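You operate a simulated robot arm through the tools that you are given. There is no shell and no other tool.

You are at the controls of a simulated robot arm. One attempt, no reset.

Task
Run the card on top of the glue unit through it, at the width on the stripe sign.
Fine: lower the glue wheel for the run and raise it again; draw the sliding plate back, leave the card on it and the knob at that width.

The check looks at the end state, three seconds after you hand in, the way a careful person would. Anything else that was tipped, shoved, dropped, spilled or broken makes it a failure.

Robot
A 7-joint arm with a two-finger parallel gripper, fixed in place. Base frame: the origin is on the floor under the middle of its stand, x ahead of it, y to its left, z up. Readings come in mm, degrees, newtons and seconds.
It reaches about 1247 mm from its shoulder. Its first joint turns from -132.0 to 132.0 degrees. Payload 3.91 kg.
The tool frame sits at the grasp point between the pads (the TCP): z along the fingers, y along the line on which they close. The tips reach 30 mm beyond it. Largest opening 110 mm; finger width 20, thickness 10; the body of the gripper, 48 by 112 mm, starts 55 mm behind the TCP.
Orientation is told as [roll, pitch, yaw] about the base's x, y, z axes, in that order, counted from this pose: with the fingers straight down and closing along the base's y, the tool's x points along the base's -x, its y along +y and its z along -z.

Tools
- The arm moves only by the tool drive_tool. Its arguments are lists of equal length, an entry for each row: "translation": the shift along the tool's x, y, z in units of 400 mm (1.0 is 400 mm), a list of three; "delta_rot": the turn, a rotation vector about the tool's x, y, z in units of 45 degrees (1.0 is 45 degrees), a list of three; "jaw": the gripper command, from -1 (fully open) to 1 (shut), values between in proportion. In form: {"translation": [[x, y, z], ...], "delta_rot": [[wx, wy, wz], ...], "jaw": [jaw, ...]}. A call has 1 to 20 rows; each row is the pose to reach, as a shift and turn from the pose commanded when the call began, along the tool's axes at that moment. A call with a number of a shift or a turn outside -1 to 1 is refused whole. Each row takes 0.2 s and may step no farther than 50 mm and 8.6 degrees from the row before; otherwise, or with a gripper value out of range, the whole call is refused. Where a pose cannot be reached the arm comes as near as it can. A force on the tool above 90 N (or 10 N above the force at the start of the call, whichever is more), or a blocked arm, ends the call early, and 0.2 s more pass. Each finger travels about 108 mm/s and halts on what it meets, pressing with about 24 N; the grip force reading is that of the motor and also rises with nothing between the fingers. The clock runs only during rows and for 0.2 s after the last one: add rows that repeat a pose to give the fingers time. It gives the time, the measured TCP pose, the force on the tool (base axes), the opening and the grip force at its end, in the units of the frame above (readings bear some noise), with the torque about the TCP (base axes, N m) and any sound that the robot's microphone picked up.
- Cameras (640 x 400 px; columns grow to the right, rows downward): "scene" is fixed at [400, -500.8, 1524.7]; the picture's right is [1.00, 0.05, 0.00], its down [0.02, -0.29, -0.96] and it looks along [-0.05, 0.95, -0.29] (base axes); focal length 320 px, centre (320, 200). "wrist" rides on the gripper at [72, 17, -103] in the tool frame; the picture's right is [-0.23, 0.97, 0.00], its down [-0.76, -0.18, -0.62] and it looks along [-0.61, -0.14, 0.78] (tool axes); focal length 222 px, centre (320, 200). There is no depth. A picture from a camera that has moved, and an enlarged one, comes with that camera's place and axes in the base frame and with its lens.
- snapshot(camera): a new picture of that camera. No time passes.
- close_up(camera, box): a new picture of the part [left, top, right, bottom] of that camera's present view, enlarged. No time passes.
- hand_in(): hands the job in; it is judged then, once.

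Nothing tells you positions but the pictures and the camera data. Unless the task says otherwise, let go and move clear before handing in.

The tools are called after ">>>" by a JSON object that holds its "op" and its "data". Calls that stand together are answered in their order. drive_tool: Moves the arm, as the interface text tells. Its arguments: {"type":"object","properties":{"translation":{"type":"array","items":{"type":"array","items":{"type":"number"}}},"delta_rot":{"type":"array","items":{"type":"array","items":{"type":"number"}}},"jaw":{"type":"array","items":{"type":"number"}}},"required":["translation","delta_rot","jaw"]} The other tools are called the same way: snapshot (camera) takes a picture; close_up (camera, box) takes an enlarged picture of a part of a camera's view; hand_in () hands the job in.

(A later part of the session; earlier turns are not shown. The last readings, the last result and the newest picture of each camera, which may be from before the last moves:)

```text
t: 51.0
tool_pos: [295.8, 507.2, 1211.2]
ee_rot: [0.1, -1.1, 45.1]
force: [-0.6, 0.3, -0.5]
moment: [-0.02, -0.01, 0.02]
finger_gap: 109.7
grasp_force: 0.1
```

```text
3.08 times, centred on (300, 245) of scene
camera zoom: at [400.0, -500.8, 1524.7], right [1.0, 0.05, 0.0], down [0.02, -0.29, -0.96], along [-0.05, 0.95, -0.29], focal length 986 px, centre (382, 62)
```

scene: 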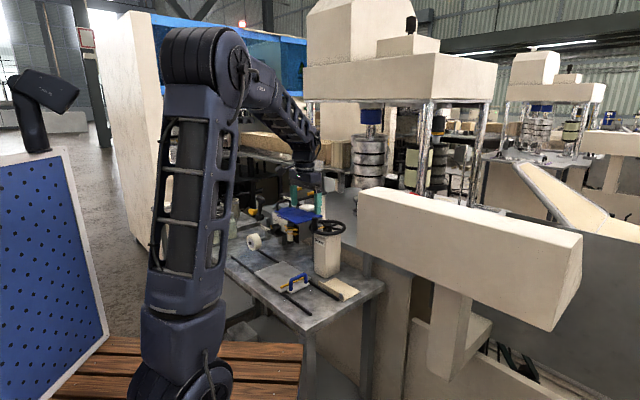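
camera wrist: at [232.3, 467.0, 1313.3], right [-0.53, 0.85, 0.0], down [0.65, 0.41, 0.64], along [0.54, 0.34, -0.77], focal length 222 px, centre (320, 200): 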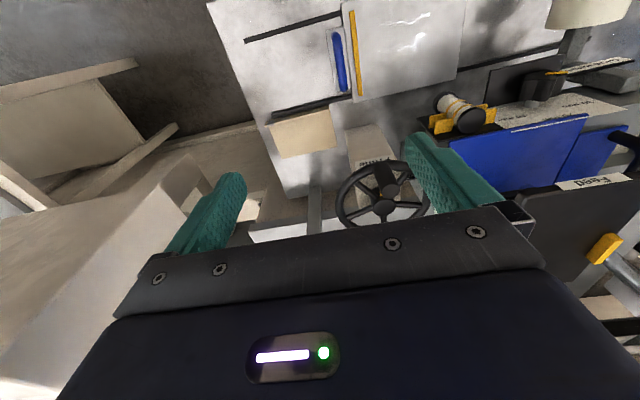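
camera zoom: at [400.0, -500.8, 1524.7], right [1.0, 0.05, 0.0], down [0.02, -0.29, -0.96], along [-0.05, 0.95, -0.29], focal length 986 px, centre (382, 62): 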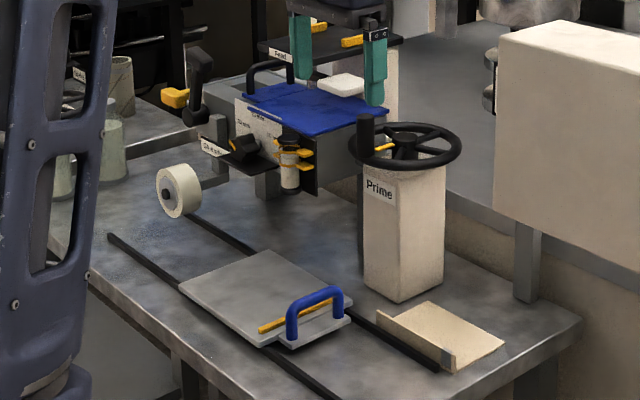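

The tan piece is a thin board of about 132×90 mm, with a stiff flap about 25 mm tall along the rail side that suits a vertical pinch. Nothing else here is loose and card-like. I'll rotate so the fingers close across the flap, then test gently whether it lifts.

>>> {"op": "drive_tool", "data": {"translation": [[-0.015, -0.015, 0.0125], [-0.03, -0.031, 0.025], [-0.044, -0.046, 0.0375], [-0.059, -0.061, 0.05], [-0.074, -0.077, 0.0625], [-0.0885, -0.092, 0.075]], "delta_rot": [[0, 0, 0.1667], [0, 0, 0.333], [0, 0, 0.5], [0, 0, 0.667], [0, 0, 0.8333], [0, 0, 1.0]], "jaw": [-1, -0.8, -0.6, -0.4, -0.2, 0]}}

>>> {"op": "drive_tool", "data": {"translation": [[-0.021, 0, 0.0125], [-0.0425, 0, 0.025], [-0.064, 0, 0.0375], [-0.085, 0, 0.05], [-0.106, 0, 0.0625], [-0.1275, -0.0025, 0.075]], "delta_rot": [[0, 0, 0.1667], [0, 0, 0.333], [0, 0, 0.5], [0, 0, 0.667], [0, 0, 0.8333], [0, 0, 1.0]], "jaw": [0, 0, 0, 0, 0, 0]}}

>>> {"op": "snapshot", "data": {"camera": "wrist"}}

>>> {"op": "snapshot", "data": {"camera": "scene"}}

```text
t: 52.4
tool_pos: [349.7, 503.3, 1183.3]
ee_rot: [0.8, -0.8, -0.2]
force: [-1.0, 0.1, -0.4]
moment: [-0.03, -0.04, 0.0]
finger_gap: 55.2
grasp_force: 0.0
```

```text
t: 53.8
tool_pos: [399.9, 505.5, 1151.8]
ee_rot: [1.1, 0.0, -45.1]
force: [-0.7, -0.1, 0.2]
moment: [-0.01, -0.03, -0.03]
finger_gap: 55.1
grasp_force: 0.1
```

```text
taken
camera wrist: at [359.0, 566.1, 1257.0], right [0.85, 0.53, 0.02], down [0.4, -0.67, 0.62], along [0.34, -0.52, -0.78], focal length 222 px, centre (320, 200)
```

wrist: 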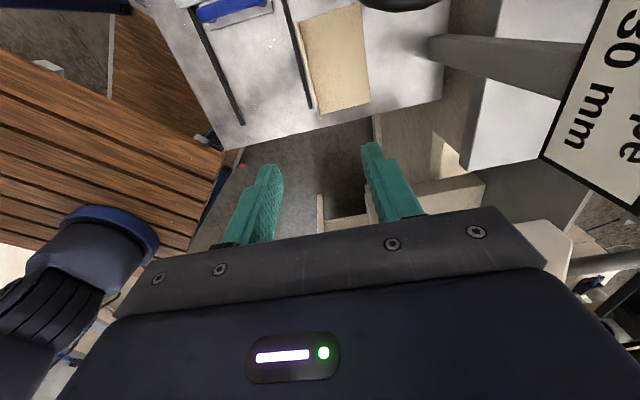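

```text
taken
```

scene: 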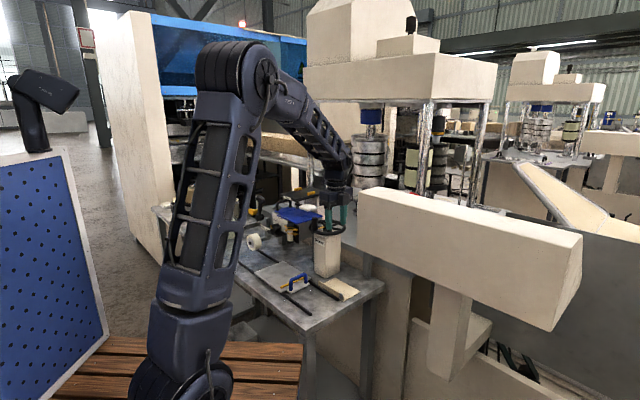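

The gripper is above the flap with its fingers across it, and the sign is well clear. I'll descend to just above and check alignment.

>>> {"op": "drive_tool", "data": {"translation": [[0, 0, 0.1], [0, 0, 0.2], [0, 0, 0.3], [0, 0, 0.4], [0, 0, 0.5]], "delta_rot": [[0, 0, 0], [0, 0, 0], [0, 0, 0], [0, 0, 0], [0, 0, 0]], "jaw": [0.1, 0.2, 0.3, 0.3, 0.3]}}

>>> {"op": "snapshot", "data": {"camera": "wrist"}}

>>> {"op": "close_up", "data": {"camera": "wrist", "box": [220, 60, 420, 220]}}

>>> {"op": "close_up", "data": {"camera": "scene", "box": [290, 230, 380, 310]}}

```text
t: 55.0
tool_pos: [401.5, 504.3, 952.1]
ee_rot: [1.2, 0.0, -45.1]
force: [-0.2, -1.3, 0.2]
moment: [0.02, 0.0, 0.04]
finger_gap: 38.6
grasp_force: 0.1
```

```text
taken
camera wrist: at [361.7, 566.4, 1056.0], right [0.85, 0.53, 0.02], down [0.4, -0.67, 0.62], along [0.34, -0.52, -0.79], focal length 222 px, centre (320, 200)
```

wrist: 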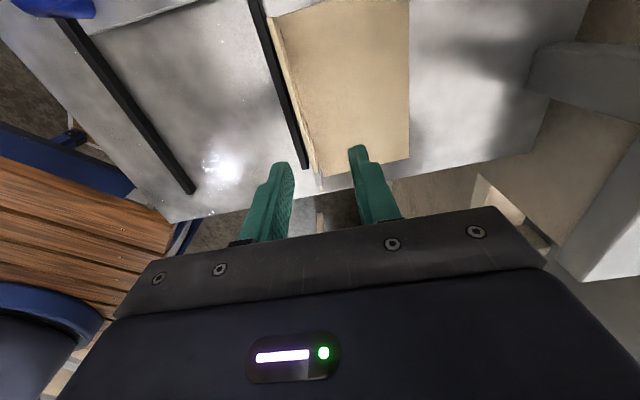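

```text
2.50 times, centred on (320, 140) of wrist
camera zoom: at [361.7, 566.4, 1056.0], right [0.85, 0.53, 0.02], down [0.4, -0.67, 0.62], along [0.34, -0.52, -0.79], focal length 555 px, centre (320, 350)
```

zoom: 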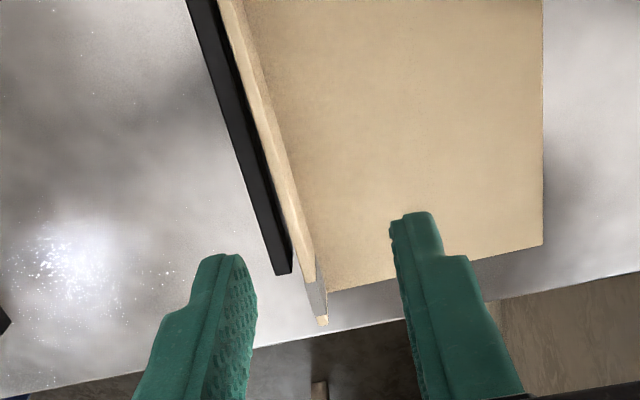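

```text
5.00 times, centred on (335, 270) of scene
camera zoom: at [400.0, -500.8, 1524.7], right [1.0, 0.05, 0.0], down [0.02, -0.29, -0.96], along [-0.05, 0.95, -0.29], focal length 1602 px, centre (245, -150)
```

zoom: 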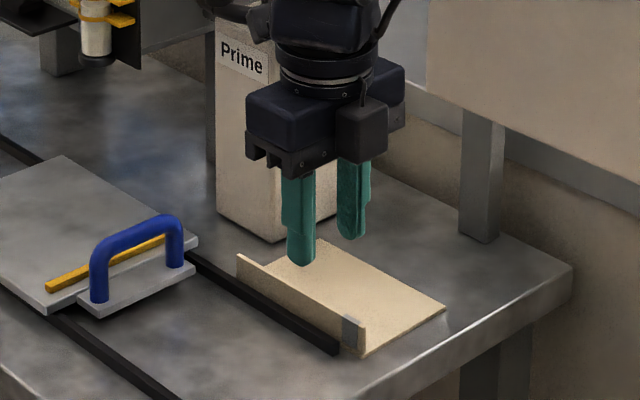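

>>> {"op": "close_up", "data": {"camera": "wrist", "box": [275, 90, 345, 190]}}

>>> {"op": "close_up", "data": {"camera": "scene", "box": [315, 262, 360, 305]}}

```text
4.00 times, centred on (310, 140) of wrist
camera zoom: at [361.7, 566.4, 1056.0], right [0.85, 0.53, 0.02], down [0.4, -0.67, 0.62], along [0.34, -0.52, -0.79], focal length 888 px, centre (360, 440)
```

zoom: 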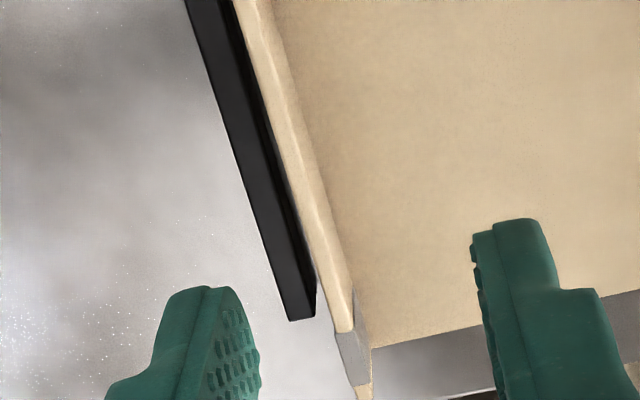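

```text
9.30 times, centred on (338, 284) of scene
camera zoom: at [400.0, -500.8, 1524.7], right [1.0, 0.05, 0.0], down [0.02, -0.29, -0.96], along [-0.05, 0.95, -0.29], focal length 2981 px, centre (157, -577)
```

zoom: 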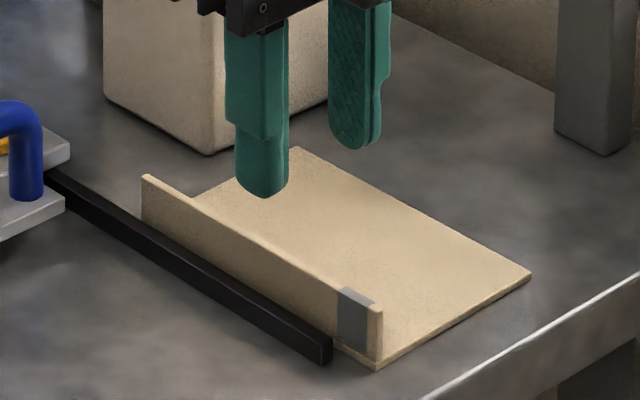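

The flap lies about 11 mm toward the rail from the tool's centre plane. I'll shift over, level a 1° roll, and drop to just above the flap.

>>> {"op": "drive_tool", "data": {"translation": [[0, -0.0125, 0.03], [0, -0.025, 0.065]], "delta_rot": [[0.013, 0, 0], [0.0267, 0, 0]], "jaw": [0.3, 0.4]}}

>>> {"op": "close_up", "data": {"camera": "wrist", "box": [240, 90, 400, 210]}}

>>> {"op": "close_up", "data": {"camera": "scene", "box": [315, 262, 360, 305]}}

```text
t: 55.6
tool_pos: [396.4, 498.8, 924.6]
ee_rot: [-0.1, 0.1, -45.0]
force: [-0.4, -0.1, 0.6]
moment: [0.0, -0.03, 0.01]
finger_gap: 33.1
grasp_force: 0.1
```

```text
3.33 times, centred on (320, 150) of wrist
camera zoom: at [357.5, 561.8, 1029.0], right [0.85, 0.53, 0.0], down [0.41, -0.66, 0.62], along [0.33, -0.53, -0.78], focal length 740 px, centre (320, 367)
```

zoom: 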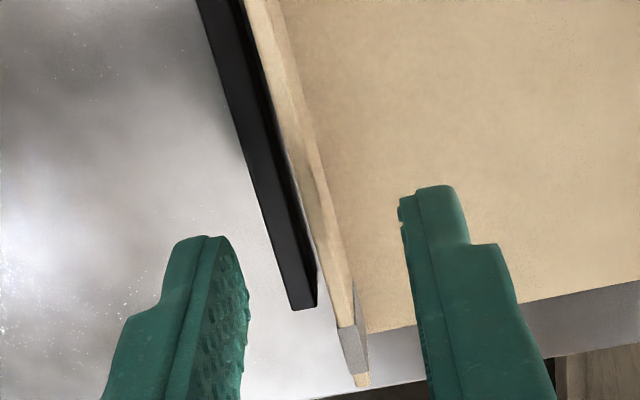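

```text
9.30 times, centred on (338, 284) of scene
camera zoom: at [400.0, -500.8, 1524.7], right [1.0, 0.05, 0.0], down [0.02, -0.29, -0.96], along [-0.05, 0.95, -0.29], focal length 2981 px, centre (157, -577)
```

zoom: 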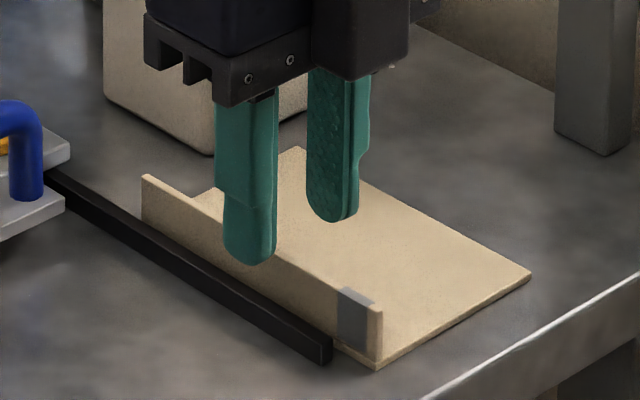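

The flap is centred between the fingers to within about 2 mm. I'll descend and close gently on the flap.

>>> {"op": "drive_tool", "data": {"translation": [[0, -0.004, 0.027], [0, -0.004, 0.052]], "delta_rot": [[0, 0, 0], [0, 0, 0]], "jaw": [0.4, 0.4]}}

>>> {"op": "drive_tool", "data": {"translation": [[0, 0, 0], [0, 0, 0], [0, 0, 0], [0, 0, 0]], "delta_rot": [[0, 0, 0], [0, 0, 0], [0, 0, 0], [0, 0, 0]], "jaw": [0.6, 0.75, 0.85, 0.95]}}

>>> {"op": "close_up", "data": {"camera": "wrist", "box": [240, 90, 400, 210]}}

>>> {"op": "close_up", "data": {"camera": "scene", "box": [315, 262, 360, 305]}}

```text
t: 56.2
tool_pos: [395.6, 497.9, 904.7]
ee_rot: [-0.1, 0.0, -45.0]
force: [-0.3, 0.0, -0.8]
moment: [-0.01, -0.01, -0.01]
finger_gap: 33.0
grasp_force: 0.0
```

```text
t: 57.2
tool_pos: [396.3, 498.3, 905.5]
ee_rot: [-0.1, -0.1, -45.0]
force: [-0.4, -0.2, 0.2]
moment: [-0.05, -0.01, -0.03]
finger_gap: 3.7
grasp_force: 0.8
```

```text
3.33 times, centred on (320, 150) of wrist
camera zoom: at [356.0, 561.3, 1008.9], right [0.85, 0.53, 0.0], down [0.41, -0.66, 0.62], along [0.33, -0.53, -0.78], focal length 740 px, centre (320, 367)
```

zoom: 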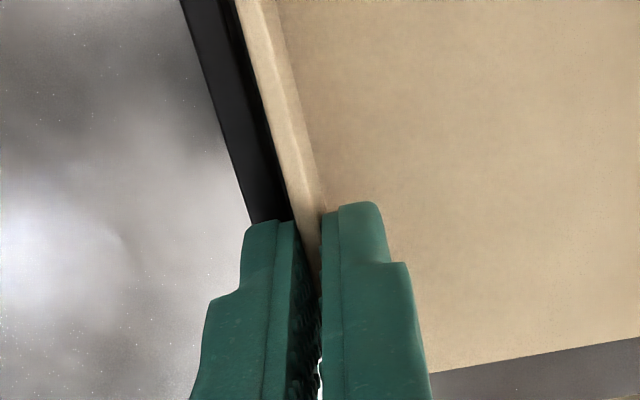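

```text
9.30 times, centred on (338, 284) of scene
camera zoom: at [400.0, -500.8, 1524.7], right [1.0, 0.05, 0.0], down [0.02, -0.29, -0.96], along [-0.05, 0.95, -0.29], focal length 2981 px, centre (157, -577)
```

zoom: 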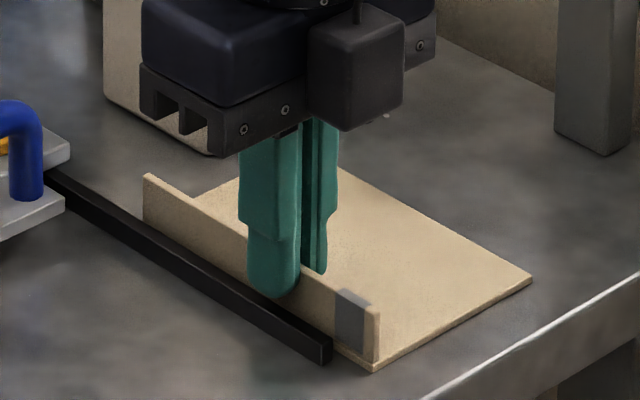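

The gap is 3.7 mm on the flap, and the board already shifted slightly, which suggests it's loose. I'll squeeze firmly and lift 6 mm as a test.

>>> {"op": "drive_tool", "data": {"translation": [[0, 0, 0], [0, 0, 0], [0, 0, -0.0075], [0, 0, -0.015]], "delta_rot": [[0, 0, 0], [0, 0, 0], [0, 0, 0], [0, 0, 0]], "jaw": [1, 1, 1, 1]}}

>>> {"op": "close_up", "data": {"camera": "scene", "box": [315, 262, 360, 305]}}

>>> {"op": "close_up", "data": {"camera": "wrist", "box": [240, 90, 400, 210]}}

```text
t: 58.2
tool_pos: [395.1, 498.2, 910.5]
ee_rot: [-0.2, 0.0, -45.0]
force: [-0.5, -0.1, 0.0]
moment: [-0.03, -0.02, -0.01]
finger_gap: 2.7
grasp_force: 24.0
```

```text
9.30 times, centred on (338, 284) of scene
camera zoom: at [400.0, -500.8, 1524.7], right [1.0, 0.05, 0.0], down [0.02, -0.29, -0.96], along [-0.05, 0.95, -0.29], focal length 2981 px, centre (157, -577)
```

zoom: 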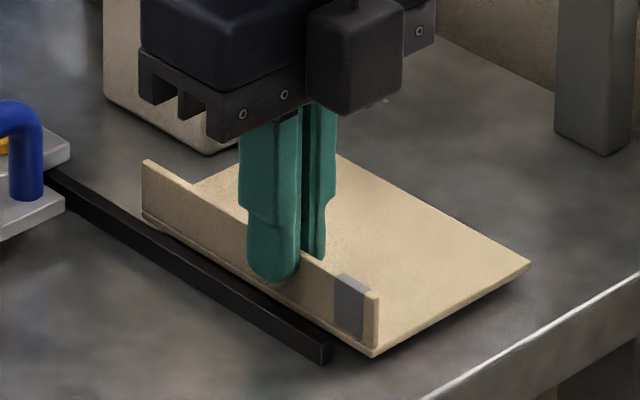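

```text
3.33 times, centred on (320, 150) of wrist
camera zoom: at [355.6, 562.0, 1014.8], right [0.85, 0.53, 0.0], down [0.41, -0.66, 0.62], along [0.33, -0.53, -0.78], focal length 740 px, centre (320, 367)
```

zoom: 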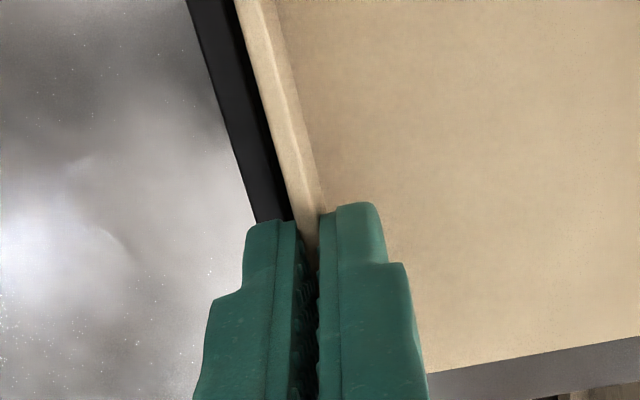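

It lifts freely and is very light: this is the loose card, with its folded-up flap. I'll lift it and carry it over the sliding plate, keeping the flap on the robot side so it stays clear of the wheel and its arm.

>>> {"op": "drive_tool", "data": {"translation": [[0, 0, -0.05], [0, 0, -0.1], [0, 0, -0.15], [0, 0, -0.175]], "delta_rot": [[0, 0, 0], [0, 0, 0], [0, 0, 0], [0, 0, 0]], "jaw": [1, 1, 1, 1]}}

>>> {"op": "close_up", "data": {"camera": "scene", "box": [280, 220, 370, 300]}}

>>> {"op": "snapshot", "data": {"camera": "wrist"}}

```text
t: 59.2
tool_pos: [395.8, 497.7, 982.1]
ee_rot: [-0.1, -0.1, -45.0]
force: [-1.0, 0.4, -1.1]
moment: [-0.04, 0.0, -0.02]
finger_gap: 2.8
grasp_force: 24.2
```

```text
5.00 times, centred on (325, 260) of scene
camera zoom: at [400.0, -500.8, 1524.7], right [1.0, 0.05, 0.0], down [0.02, -0.29, -0.96], along [-0.05, 0.95, -0.29], focal length 1602 px, centre (295, -100)
```

zoom: 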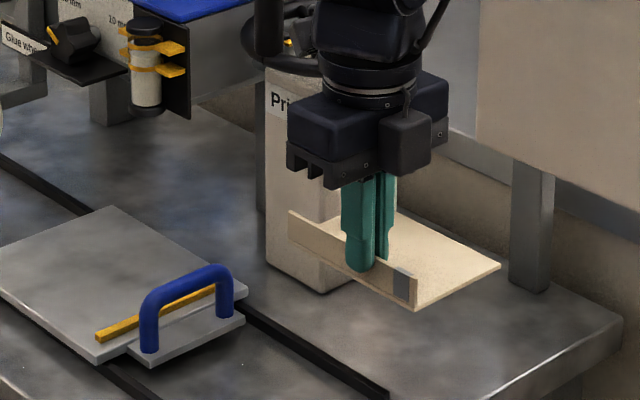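

```text
taken
camera wrist: at [356.5, 561.8, 1085.9], right [0.85, 0.53, 0.0], down [0.41, -0.66, 0.62], along [0.33, -0.53, -0.78], focal length 222 px, centre (320, 200)
```

wrist: 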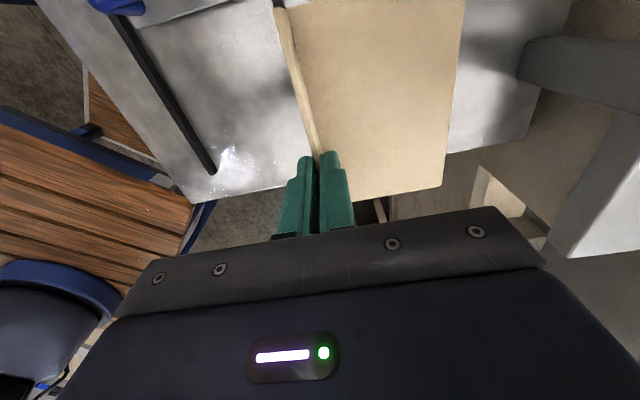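

The card is held level. I'll carry it horizontally to above the plate, clearing the handle by about 30 mm.

>>> {"op": "drive_tool", "data": {"translation": [[0.0821, -0.0483, 0], [0.1642, -0.0967, 0], [0.2463, -0.145, 0], [0.3283, -0.1933, 0], [0.4104, -0.2417, 0], [0.4925, -0.29, 0], [0.4925, -0.29, 0]], "delta_rot": [[0, 0, 0], [0, 0, 0], [0, 0, 0], [0, 0, 0], [0, 0, 0], [0, 0, 0], [0, 0, 0]], "jaw": [1, 1, 1, 1, 1, 1, 1]}}

>>> {"op": "snapshot", "data": {"camera": "scene"}}

>>> {"op": "close_up", "data": {"camera": "scene", "box": [245, 215, 345, 310]}}

>>> {"op": "snapshot", "data": {"camera": "wrist"}}

```text
t: 60.8
tool_pos: [172.3, 556.1, 982.4]
ee_rot: [-0.1, -0.1, -45.0]
force: [-0.1, -0.7, -0.9]
moment: [-0.01, 0.01, 0.01]
finger_gap: 2.7
grasp_force: 24.1
```

```text
taken
```

scene: 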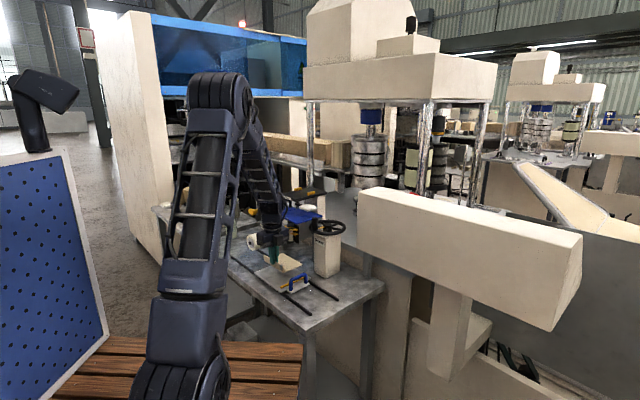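

```text
4.21 times, centred on (295, 262) of scene
camera zoom: at [400.0, -500.8, 1524.7], right [1.0, 0.05, 0.0], down [0.02, -0.29, -0.96], along [-0.05, 0.95, -0.29], focal length 1349 px, centre (425, -63)
```

zoom: 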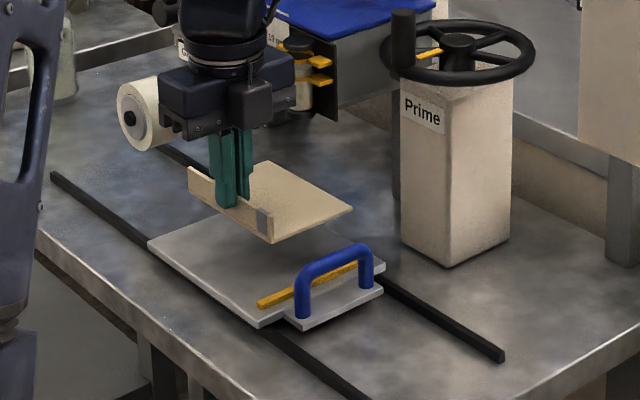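

```text
taken
camera wrist: at [133.7, 618.8, 1086.7], right [0.85, 0.53, 0.0], down [0.41, -0.66, 0.62], along [0.33, -0.53, -0.78], focal length 222 px, centre (320, 200)
```

wrist: 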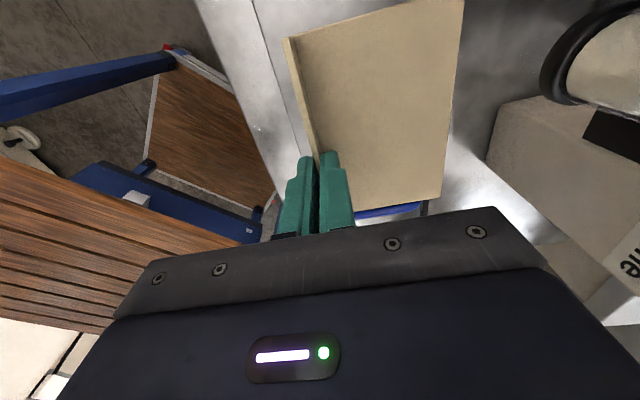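

The card hovers over the plate. I'll lower it to about 15 mm above and verify it sits between the fence and the plate's far edge.

>>> {"op": "drive_tool", "data": {"translation": [[0, 0, 0.04], [0, 0, 0.08], [0, 0, 0.11]], "delta_rot": [[0, 0, 0], [0, 0, 0], [0, 0, 0]], "jaw": [1, 1, 1]}}

>>> {"op": "close_up", "data": {"camera": "scene", "box": [250, 235, 330, 300]}}

>>> {"op": "close_up", "data": {"camera": "wrist", "box": [230, 0, 500, 230]}}

```text
t: 61.6
tool_pos: [174.1, 555.2, 937.3]
ee_rot: [-0.1, 0.1, -45.1]
force: [0.9, -0.7, -0.9]
moment: [0.01, 0.01, 0.03]
finger_gap: 2.7
grasp_force: 23.9
```

```text
6.15 times, centred on (290, 268) of scene
camera zoom: at [400.0, -500.8, 1524.7], right [1.0, 0.05, 0.0], down [0.02, -0.29, -0.96], along [-0.05, 0.95, -0.29], focal length 1972 px, centre (505, -215)
```

zoom: 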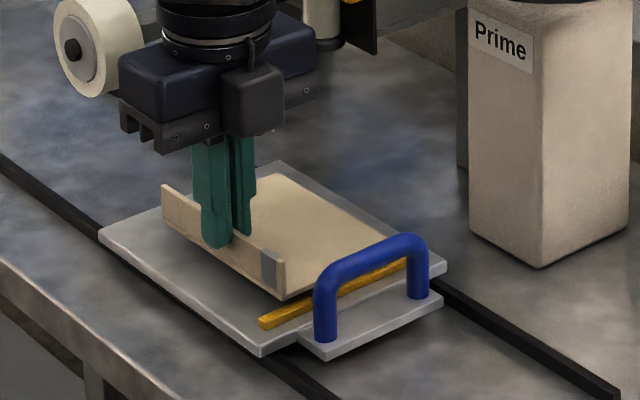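

```text
1.74 times, centred on (365, 115) of wrist
camera zoom: at [133.9, 618.7, 1042.1], right [0.85, 0.53, 0.0], down [0.41, -0.66, 0.62], along [0.33, -0.53, -0.78], focal length 386 px, centre (242, 348)
```

zoom: 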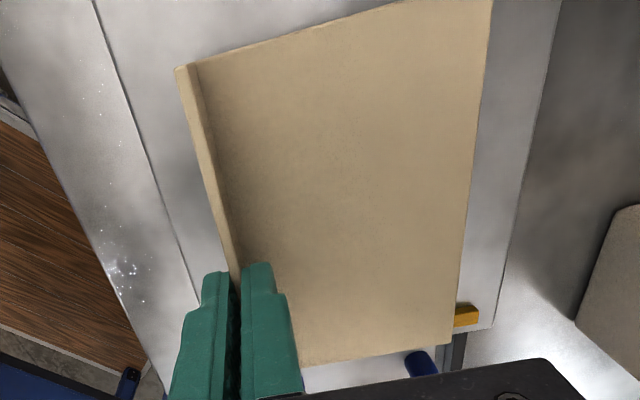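

By my measurement the card's near end would land on the yellow fence. I'll shift it about 18 mm forward along the rails and recheck.

>>> {"op": "drive_tool", "data": {"translation": [[0.0225, 0, 0], [0.045, 0, 0], [0.045, 0, 0]], "delta_rot": [[0, 0, 0], [0, 0, 0], [0, 0, 0]], "jaw": [1, 1, 1]}}

>>> {"op": "close_up", "data": {"camera": "scene", "box": [250, 235, 330, 300]}}

>>> {"op": "close_up", "data": {"camera": "wrist", "box": [230, 0, 500, 230]}}

```text
t: 62.4
tool_pos: [162.3, 568.5, 938.3]
ee_rot: [-0.1, -0.1, -45.0]
force: [-0.8, 0.5, 0.4]
moment: [-0.01, 0.03, -0.01]
finger_gap: 2.9
grasp_force: 24.0
```

```text
6.15 times, centred on (290, 268) of scene
camera zoom: at [400.0, -500.8, 1524.7], right [1.0, 0.05, 0.0], down [0.02, -0.29, -0.96], along [-0.05, 0.95, -0.29], focal length 1972 px, centre (505, -215)
```

zoom: 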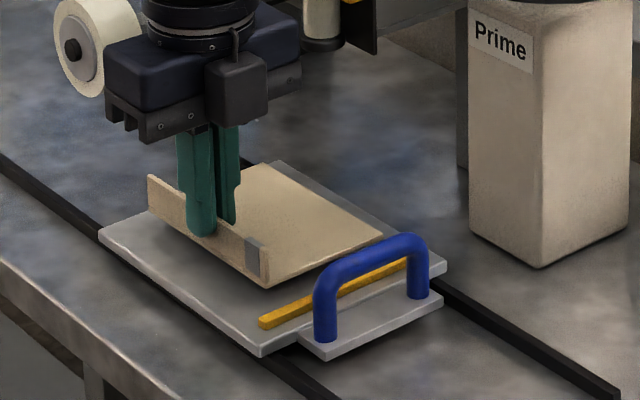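

```text
1.74 times, centred on (365, 115) of wrist
camera zoom: at [121.8, 632.1, 1041.8], right [0.85, 0.53, 0.0], down [0.41, -0.66, 0.62], along [0.33, -0.53, -0.78], focal length 386 px, centre (242, 348)
```

zoom: 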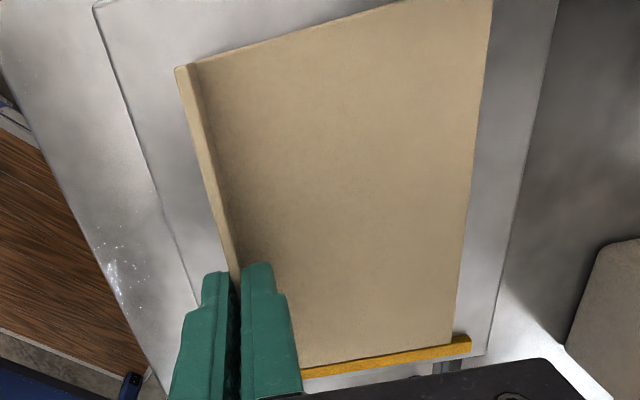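

Now the fence is clear behind the card. I'll lower in small steps until the card meets the plate.

>>> {"op": "drive_tool", "data": {"translation": [[0, 0, 0.0125], [0, 0, 0.025]], "delta_rot": [[0, 0, 0], [0, 0, 0]], "jaw": [1, 1]}}

>>> {"op": "drive_tool", "data": {"translation": [[0, 0, 0.005]], "delta_rot": [[0, 0, 0]], "jaw": [1]}}

>>> {"op": "close_up", "data": {"camera": "scene", "box": [260, 240, 310, 290]}}

```text
t: 63.0
tool_pos: [160.2, 569.3, 927.3]
ee_rot: [-0.1, 0.0, -45.0]
force: [0.0, 0.1, -1.6]
moment: [-0.03, 0.02, -0.02]
finger_gap: 2.8
grasp_force: 24.6
```

```text
t: 63.4
tool_pos: [161.4, 569.9, 925.8]
ee_rot: [-0.1, 0.0, -44.9]
force: [-0.4, -0.2, -0.6]
moment: [0.02, 0.02, 0.03]
finger_gap: 2.8
grasp_force: 23.7
```

```text
8.00 times, centred on (285, 265) of scene
camera zoom: at [400.0, -500.8, 1524.7], right [1.0, 0.05, 0.0], down [0.02, -0.29, -0.96], along [-0.05, 0.95, -0.29], focal length 2563 px, centre (600, -320)
```

zoom: 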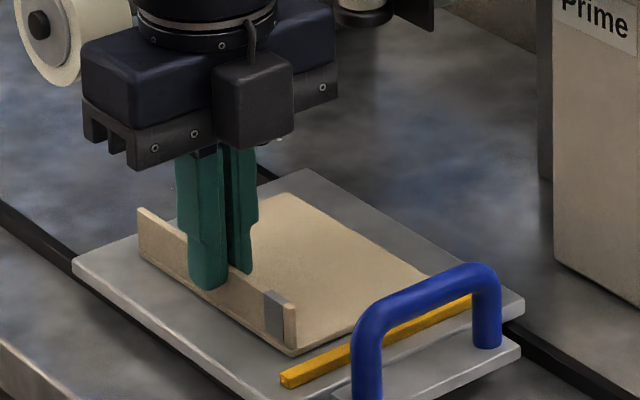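

>>> {"op": "drive_tool", "data": {"translation": [[0, 0, 0.005]], "delta_rot": [[0, 0, 0]], "jaw": [1]}}

>>> {"op": "drive_tool", "data": {"translation": [[0, 0, 0.005]], "delta_rot": [[0, 0, 0]], "jaw": [1]}}

>>> {"op": "close_up", "data": {"camera": "scene", "box": [260, 240, 310, 290]}}

```text
t: 63.8
tool_pos: [160.3, 569.8, 923.5]
ee_rot: [0.0, 0.1, -45.0]
force: [-1.6, 0.3, 10.7]
moment: [0.41, 0.42, 0.04]
finger_gap: 3.1
grasp_force: 23.7
```

```text
t: 64.2
tool_pos: [160.8, 569.3, 922.6]
ee_rot: [0.0, 0.1, -44.9]
force: [-0.6, 1.0, 21.4]
moment: [0.06, -0.01, 0.06]
finger_gap: 2.8
grasp_force: 23.9
```

```text
8.00 times, centred on (285, 265) of scene
camera zoom: at [400.0, -500.8, 1524.7], right [1.0, 0.05, 0.0], down [0.02, -0.29, -0.96], along [-0.05, 0.95, -0.29], focal length 2563 px, centre (600, -320)
```

zoom: 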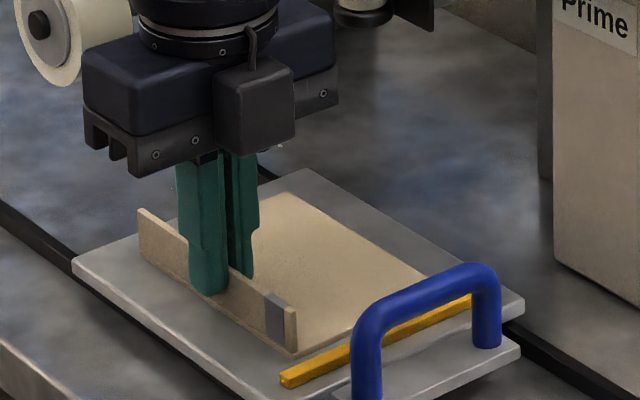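

The card is down on the plate. I'll relieve the press, open the fingers, and rise straight up.

>>> {"op": "drive_tool", "data": {"translation": [[0, 0, -0.004], [0, 0, -0.004], [0, 0, -0.004], [0, 0, -0.004], [0, 0, -0.004]], "delta_rot": [[0, 0, 0], [0, 0, 0], [0, 0, 0], [0, 0, 0], [0, 0, 0]], "jaw": [1, 0.9, 0.8, 0.6, 0.5]}}

>>> {"op": "drive_tool", "data": {"translation": [[0, 0, -0.05], [0, 0, -0.1], [0, 0, -0.2], [0, 0, -0.3], [0, 0, -0.4]], "delta_rot": [[0, 0, 0], [0, 0, 0], [0, 0, 0], [0, 0, 0], [0, 0, 0]], "jaw": [0.5, 0.5, 0.5, 0.5, 0.5]}}

>>> {"op": "snapshot", "data": {"camera": "wrist"}}

>>> {"op": "close_up", "data": {"camera": "scene", "box": [240, 225, 340, 305]}}

```text
t: 65.4
tool_pos: [162.8, 569.0, 922.7]
ee_rot: [-0.1, 0.0, -44.9]
force: [0.3, 1.1, 0.0]
moment: [0.03, 0.0, 0.04]
finger_gap: 27.8
grasp_force: 0.2
```

```text
t: 66.6
tool_pos: [161.6, 568.5, 1083.0]
ee_rot: [-0.1, 0.0, -44.9]
force: [-0.1, 0.4, 0.5]
moment: [0.01, -0.02, 0.0]
finger_gap: 27.7
grasp_force: 0.1
```

```text
taken
camera wrist: at [122.6, 631.8, 1186.9], right [0.85, 0.53, 0.0], down [0.41, -0.66, 0.62], along [0.33, -0.53, -0.78], focal length 222 px, centre (320, 200)
```

wrist: 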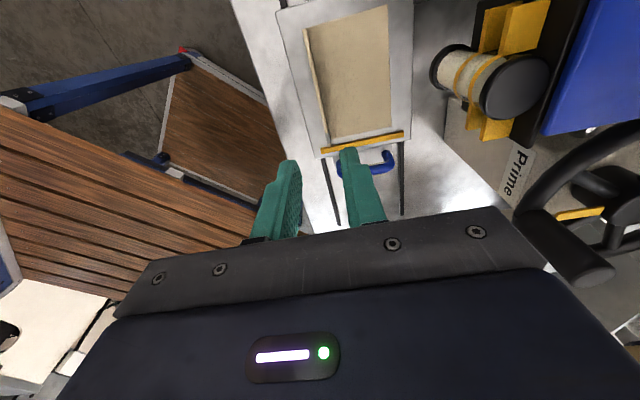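

```text
5.00 times, centred on (290, 265) of scene
camera zoom: at [400.0, -500.8, 1524.7], right [1.0, 0.05, 0.0], down [0.02, -0.29, -0.96], along [-0.05, 0.95, -0.29], focal length 1602 px, centre (470, -125)
```

zoom: 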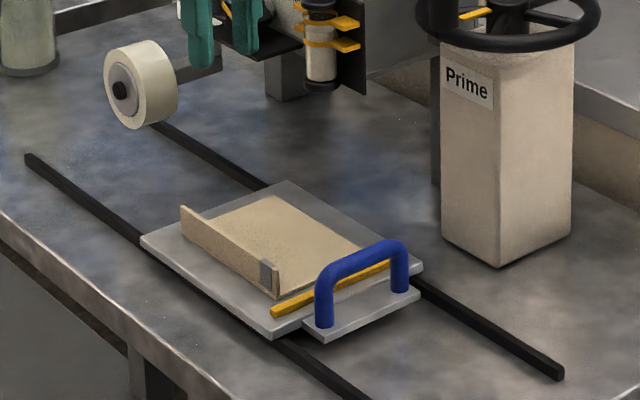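

The card now lies flat on the plate, just ahead of the fence and centred across it. Next is the glue-wheel lever: I'll rise, rotate back, and tip the gripper horizontal well in front of the lever.

>>> {"op": "drive_tool", "data": {"translation": [[0.0167, -0.0083, -0.033], [0.033, -0.0167, -0.067], [0.05, -0.025, -0.1], [0.067, -0.033, -0.133], [0.083, -0.042, -0.167], [0.1, -0.05, -0.2]], "delta_rot": [[0, 0, -0.1667], [0, 0, -0.333], [0, 0, -0.5], [0, 0, -0.667], [0, 0, -0.8333], [0, 0, -1.0]], "jaw": [0.5, 0.5, 0.5, 0.5, 0.5, 0.5]}}

>>> {"op": "drive_tool", "data": {"translation": [[0.041, 0.0225, 0], [0.0825, 0.045, 0], [0.124, 0.0675, 0], [0.165, 0.09, 0], [0.206, 0.1125, 0], [0.2475, 0.135, 0]], "delta_rot": [[0, 0, -0.1667], [0, 0, -0.333], [0, 0, -0.5], [0, 0, -0.667], [0, 0, -0.8333], [0, 0, -1.0]], "jaw": [0.5, 0.5, 0.5, 0.5, 0.5, 0.5]}}

>>> {"op": "drive_tool", "data": {"translation": [[0, 0, 0], [0, 0, 0], [0, 0, 0], [0, 0, 0], [0, 0, 0], [0, 0, 0]], "delta_rot": [[0, -0.1667, 0], [0, -0.333, 0], [0, -0.5, 0], [0, -0.667, 0], [0, -0.8333, 0], [0, -1.0, 0]], "jaw": [0.5, 0.5, 0.5, 0.5, 0.5, 0.5]}}

>>> {"op": "drive_tool", "data": {"translation": [[0, 0, 0], [0, 0, 0], [0, 0, 0], [0, 0, 0], [0, 0, 0], [0, 0, 0]], "delta_rot": [[0, -0.1667, 0], [0, -0.333, 0], [0, -0.5, 0], [0, -0.667, 0], [0, -0.8333, 0], [0, -1.0, 0]], "jaw": [0.5, 0.5, 0.5, 0.5, 0.5, 0.5]}}

>>> {"op": "snapshot", "data": {"camera": "wrist"}}

>>> {"op": "snapshot", "data": {"camera": "scene"}}

```text
t: 68.0
tool_pos: [119.4, 582.8, 1164.1]
ee_rot: [-0.1, -0.1, 0.1]
force: [0.2, -0.2, 0.1]
moment: [-0.01, 0.01, -0.02]
finger_gap: 27.6
grasp_force: 0.0
```

```text
t: 69.4
tool_pos: [19.6, 637.7, 1161.6]
ee_rot: [0.0, 0.0, 45.2]
force: [-0.5, -0.1, 0.6]
moment: [0.05, 0.02, -0.01]
finger_gap: 27.5
grasp_force: 0.0
```

```text
t: 70.8
tool_pos: [21.0, 636.6, 1163.7]
ee_rot: [0.1, -44.9, 45.0]
force: [-0.5, -0.4, 0.1]
moment: [-0.01, -0.02, 0.02]
finger_gap: 27.5
grasp_force: 0.1
```

```text
t: 72.2
tool_pos: [19.8, 636.3, 1162.9]
ee_rot: [123.0, -89.9, -78.0]
force: [0.1, -0.4, 0.2]
moment: [0.02, -0.01, 0.0]
finger_gap: 27.6
grasp_force: 0.2
```

```text
taken
camera wrist: at [-65.1, 575.6, 1091.5], right [-0.69, 0.69, 0.23], down [-0.31, -0.57, 0.76], along [0.65, 0.45, 0.61], focal length 222 px, centre (320, 200)
```

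wrist: 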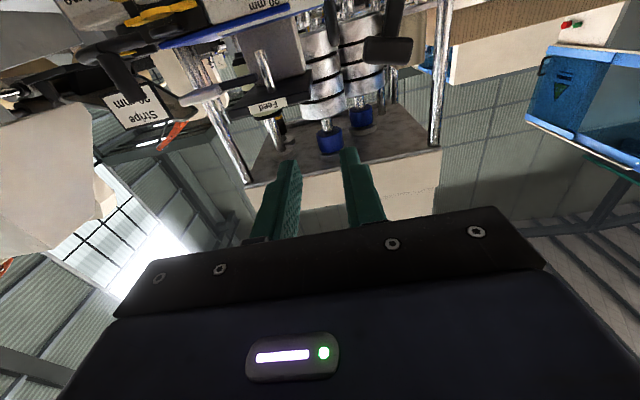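

```text
taken
```

scene: 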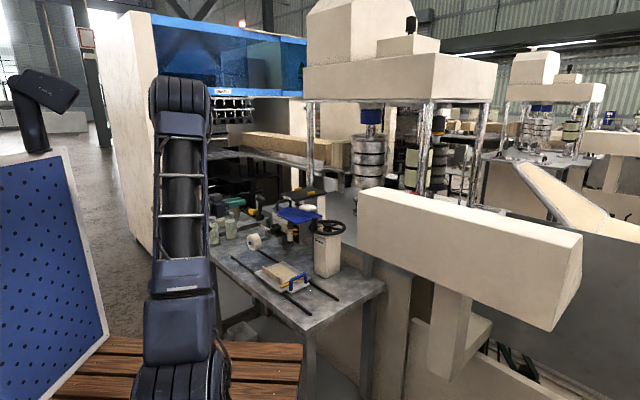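

>>> {"op": "drive_tool", "data": {"translation": [[0.0475, 0.0544, 0.03], [0.095, 0.109, 0.06], [0.1425, 0.163, 0.09], [0.19, 0.2175, 0.12]], "delta_rot": [[0, 0, 0.07], [0, 0, 0.14], [0, 0, 0.21], [0, 0, 0.289]], "jaw": [0.38, 0.38, 0.38, 0.38]}}

>>> {"op": "snapshot", "data": {"camera": "wrist"}}

>>> {"op": "close_up", "data": {"camera": "wrist", "box": [220, 20, 420, 190]}}

>>> {"op": "close_up", "data": {"camera": "scene", "box": [225, 190, 305, 260]}}

```text
t: 73.2
tool_pos: [-8.6, 732.5, 1087.0]
ee_rot: [89.8, -77.0, -44.8]
force: [-0.2, 0.6, 0.5]
moment: [-0.05, 0.0, -0.01]
finger_gap: 34.0
grasp_force: 0.0
```

```text
taken
camera wrist: at [-105.1, 682.5, 1021.2], right [-0.63, 0.63, 0.44], down [-0.2, -0.68, 0.7], along [0.75, 0.36, 0.56], focal length 222 px, centre (320, 200)
```

wrist: 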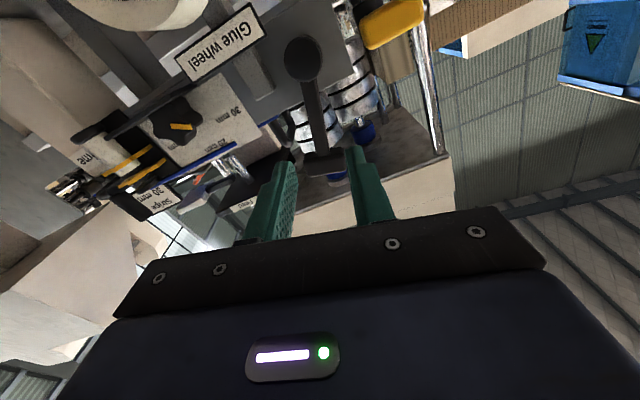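

```text
2.35 times, centred on (320, 105) of wrist
camera zoom: at [-105.1, 682.5, 1021.2], right [-0.63, 0.63, 0.44], down [-0.2, -0.68, 0.7], along [0.75, 0.36, 0.56], focal length 523 px, centre (320, 424)
```

zoom: 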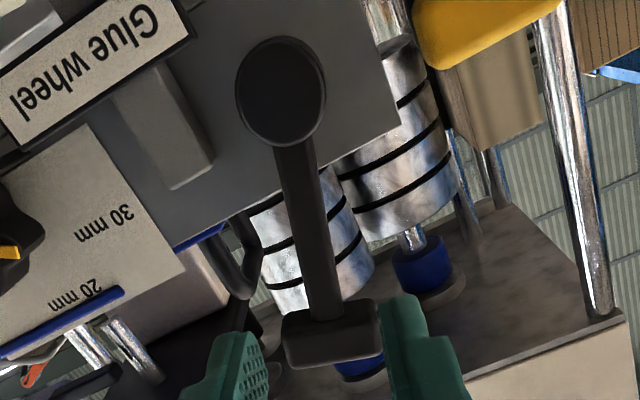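

```text
5.71 times, centred on (265, 225) of scene
camera zoom: at [400.0, -500.8, 1524.7], right [1.0, 0.05, 0.0], down [0.02, -0.29, -0.96], along [-0.05, 0.95, -0.29], focal length 1831 px, centre (634, 57)
```

zoom: 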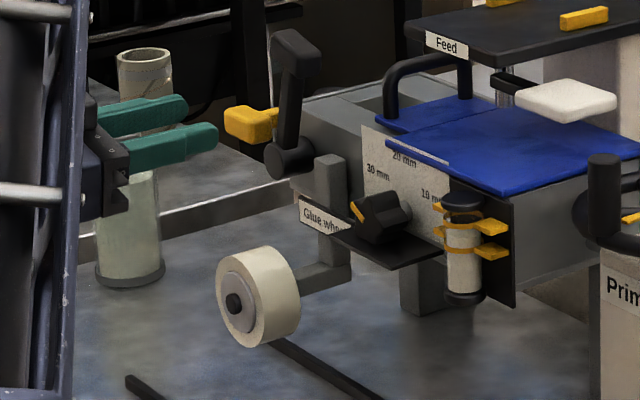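

The lever stem is centred between the open fingers. I'll slide the fingers in on either side of the stem.

>>> {"op": "drive_tool", "data": {"translation": [[0, 0, 0.05], [0, 0, 0.1], [0, 0, 0.15], [0, 0, 0.19], [0, 0, 0.222]], "delta_rot": [[0, 0, 0], [0, 0, 0], [0, 0, 0], [0, 0, 0], [0, 0, 0]], "jaw": [0.38, 0.38, 0.38, 0.38, 0.38]}}

>>> {"op": "close_up", "data": {"camera": "wrist", "box": [220, 20, 420, 190]}}

>>> {"op": "close_up", "data": {"camera": "scene", "box": [225, 190, 305, 260]}}

```text
t: 74.4
tool_pos: [56.9, 796.4, 1087.1]
ee_rot: [89.6, -77.1, -44.7]
force: [-0.7, 0.9, 0.1]
moment: [0.01, -0.01, 0.0]
finger_gap: 34.2
grasp_force: 0.0
```

```text
2.35 times, centred on (320, 105) of wrist
camera zoom: at [-40.8, 746.3, 1021.6], right [-0.63, 0.64, 0.44], down [-0.2, -0.68, 0.7], along [0.75, 0.36, 0.56], focal length 523 px, centre (320, 424)
```

zoom: 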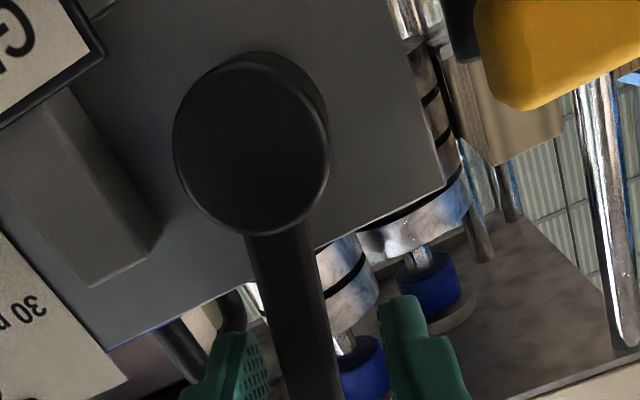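

```text
5.71 times, centred on (265, 225) of scene
camera zoom: at [400.0, -500.8, 1524.7], right [1.0, 0.05, 0.0], down [0.02, -0.29, -0.96], along [-0.05, 0.95, -0.29], focal length 1831 px, centre (634, 57)
```

zoom: 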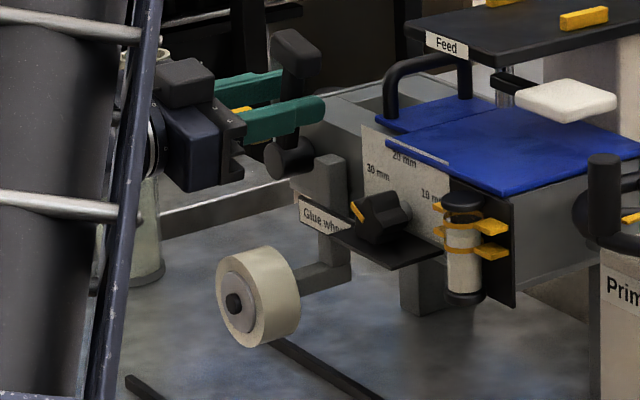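

The fingers are on both sides of the stem without contact. I'll close lightly and try a small 8° move away from the wheel post, watching the force and the wheel.

>>> {"op": "drive_tool", "data": {"translation": [[0, 0, 0], [0, 0, 0], [0, 0, 0]], "delta_rot": [[0, 0, 0], [0, 0, 0], [0, 0, 0]], "jaw": [0.55, 0.68, 0.75]}}

>>> {"op": "drive_tool", "data": {"translation": [[0.0003, 0.009, 0], [0.0013, 0.018, 0]], "delta_rot": [[0, 0, -0.089], [0, 0, -0.178]], "jaw": [0.75, 0.75]}}

>>> {"op": "close_up", "data": {"camera": "scene", "box": [225, 190, 305, 260]}}

>>> {"op": "close_up", "data": {"camera": "wrist", "box": [220, 20, 420, 190]}}

```text
t: 75.2
tool_pos: [56.5, 795.9, 1087.2]
ee_rot: [89.7, -77.0, -44.8]
force: [1.1, -0.1, -0.1]
moment: [0.0, -0.02, -0.03]
finger_gap: 14.3
grasp_force: 0.3
```

```text
t: 75.8
tool_pos: [50.5, 801.0, 1089.0]
ee_rot: [88.9, -85.0, -43.8]
force: [0.7, -0.7, -0.5]
moment: [0.0, -0.02, -0.06]
finger_gap: 14.3
grasp_force: 0.6
```

```text
5.71 times, centred on (265, 225) of scene
camera zoom: at [400.0, -500.8, 1524.7], right [1.0, 0.05, 0.0], down [0.02, -0.29, -0.96], along [-0.05, 0.95, -0.29], focal length 1831 px, centre (634, 57)
```

zoom: 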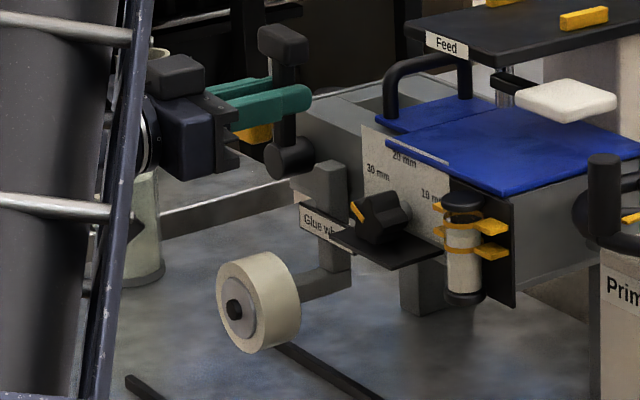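

```text
2.35 times, centred on (320, 105) of wrist
camera zoom: at [-40.0, 744.0, 1018.8], right [-0.67, 0.67, 0.31], down [-0.27, -0.61, 0.74], along [0.69, 0.42, 0.59], focal length 523 px, centre (320, 424)
```

zoom: 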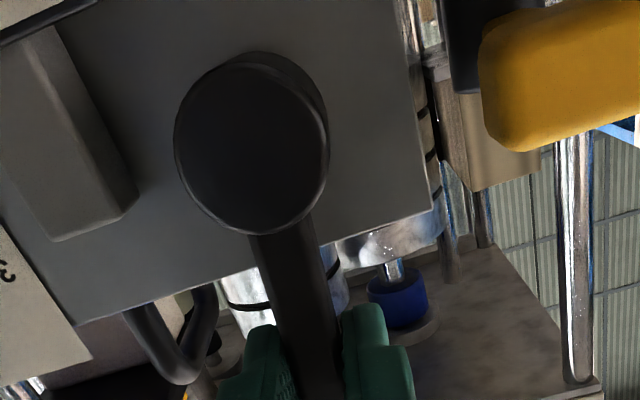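

Moving the lever that way lowers the wheel, about 5 mm for 8°, so this is the right lever and direction. I'll continue in stages, keeping an eye on the yellow tap handle further along.

>>> {"op": "drive_tool", "data": {"translation": [[0.0013, 0.018, 0], [0.005, 0.0356, 0], [0.0112, 0.0525, 0]], "delta_rot": [[0, 0, -0.1778], [0, 0, -0.3556], [0, 0, -0.5333]], "jaw": [0.75, 0.75, 0.75]}}

>>> {"op": "close_up", "data": {"camera": "scene", "box": [225, 190, 305, 260]}}

>>> {"op": "snapshot", "data": {"camera": "wrist"}}

>>> {"op": "snapshot", "data": {"camera": "scene"}}

```text
t: 76.6
tool_pos: [35.0, 816.0, 1085.3]
ee_rot: [-89.7, -70.9, 134.8]
force: [-1.5, 0.9, -1.6]
moment: [0.0, -0.03, 0.01]
finger_gap: 14.2
grasp_force: 0.5
```

```text
5.71 times, centred on (265, 225) of scene
camera zoom: at [400.0, -500.8, 1524.7], right [1.0, 0.05, 0.0], down [0.02, -0.29, -0.96], along [-0.05, 0.95, -0.29], focal length 1831 px, centre (634, 57)
```

zoom: 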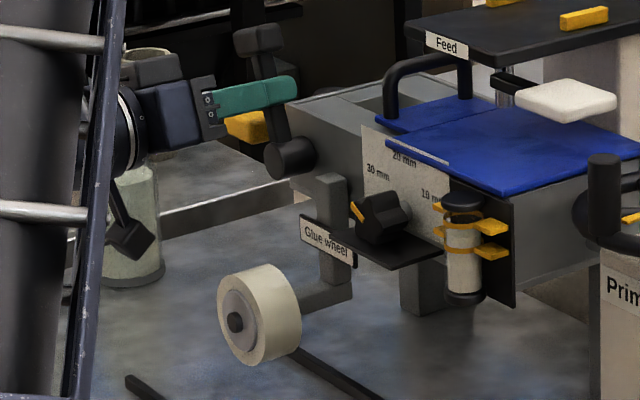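

```text
taken
camera wrist: at [-32.7, 736.9, 1012.2], right [-0.7, 0.7, -0.1], down [-0.5, -0.38, 0.78], along [0.51, 0.6, 0.62], focal length 222 px, centre (320, 200)
```

wrist: 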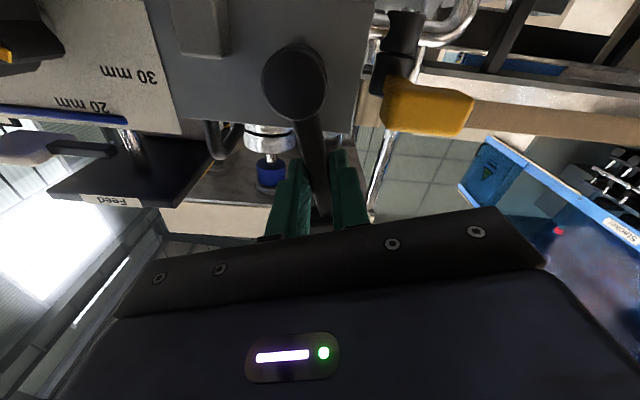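

```text
taken
```

scene: 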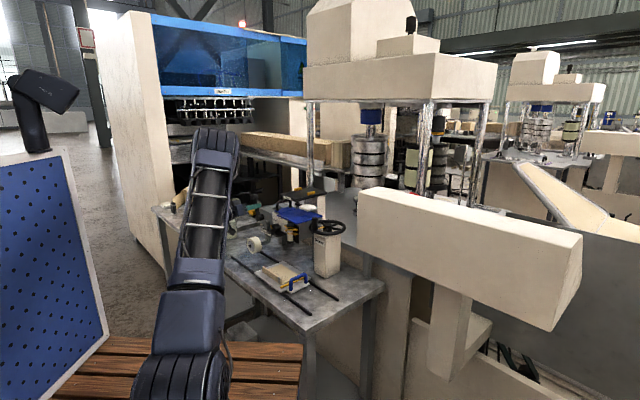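

The wheel has come down about 17 mm so far. The yellow tap handle sits close to the end of the lever's path, so I'll shift my grip nearer the hub, where the fingers stay clear of it.

>>> {"op": "drive_tool", "data": {"translation": [[0, 0, 0], [0.018, 0, 0], [0.036, 0, 0], [0.0525, 0, 0], [0.0525, 0, 0]], "delta_rot": [[0, 0, 0], [0, 0, 0], [0, 0, 0], [0, 0, 0], [0, 0, 0]], "jaw": [0.64, 0.64, 0.64, 0.64, 0.72]}}

>>> {"op": "close_up", "data": {"camera": "wrist", "box": [220, 20, 480, 210]}}

>>> {"op": "close_up", "data": {"camera": "scene", "box": [225, 190, 305, 260]}}

```text
t: 77.8
tool_pos: [40.3, 810.2, 1064.8]
ee_rot: [-89.7, -71.0, 134.7]
force: [-0.1, 0.7, -0.2]
moment: [0.0, 0.06, 0.02]
finger_gap: 15.8
grasp_force: 0.4
```

```text
2.11 times, centred on (350, 115) of wrist
camera zoom: at [-27.6, 731.8, 992.5], right [-0.7, 0.7, -0.1], down [-0.5, -0.38, 0.78], along [0.51, 0.6, 0.62], focal length 468 px, centre (257, 379)
```

zoom: 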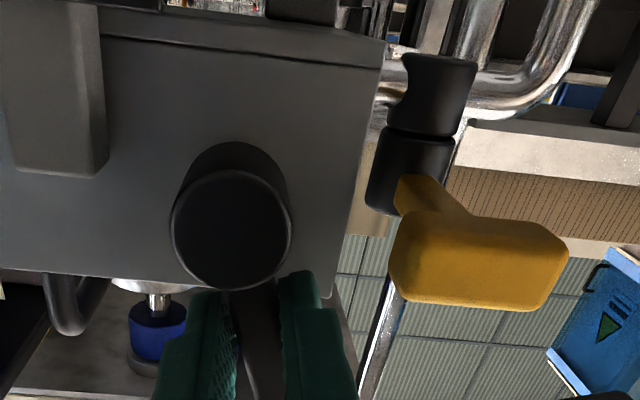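

```text
5.71 times, centred on (265, 225) of scene
camera zoom: at [400.0, -500.8, 1524.7], right [1.0, 0.05, 0.0], down [0.02, -0.29, -0.96], along [-0.05, 0.95, -0.29], focal length 1831 px, centre (634, 57)
```

zoom: 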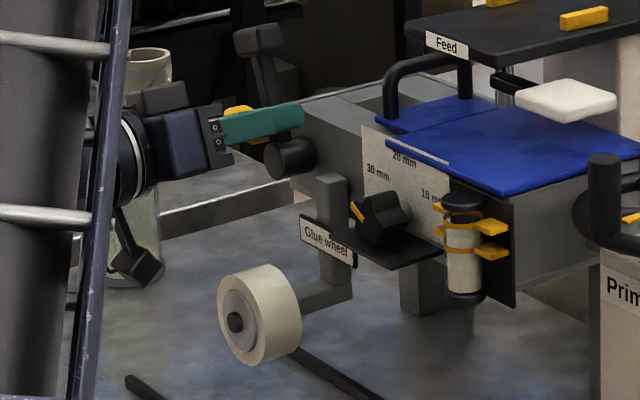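

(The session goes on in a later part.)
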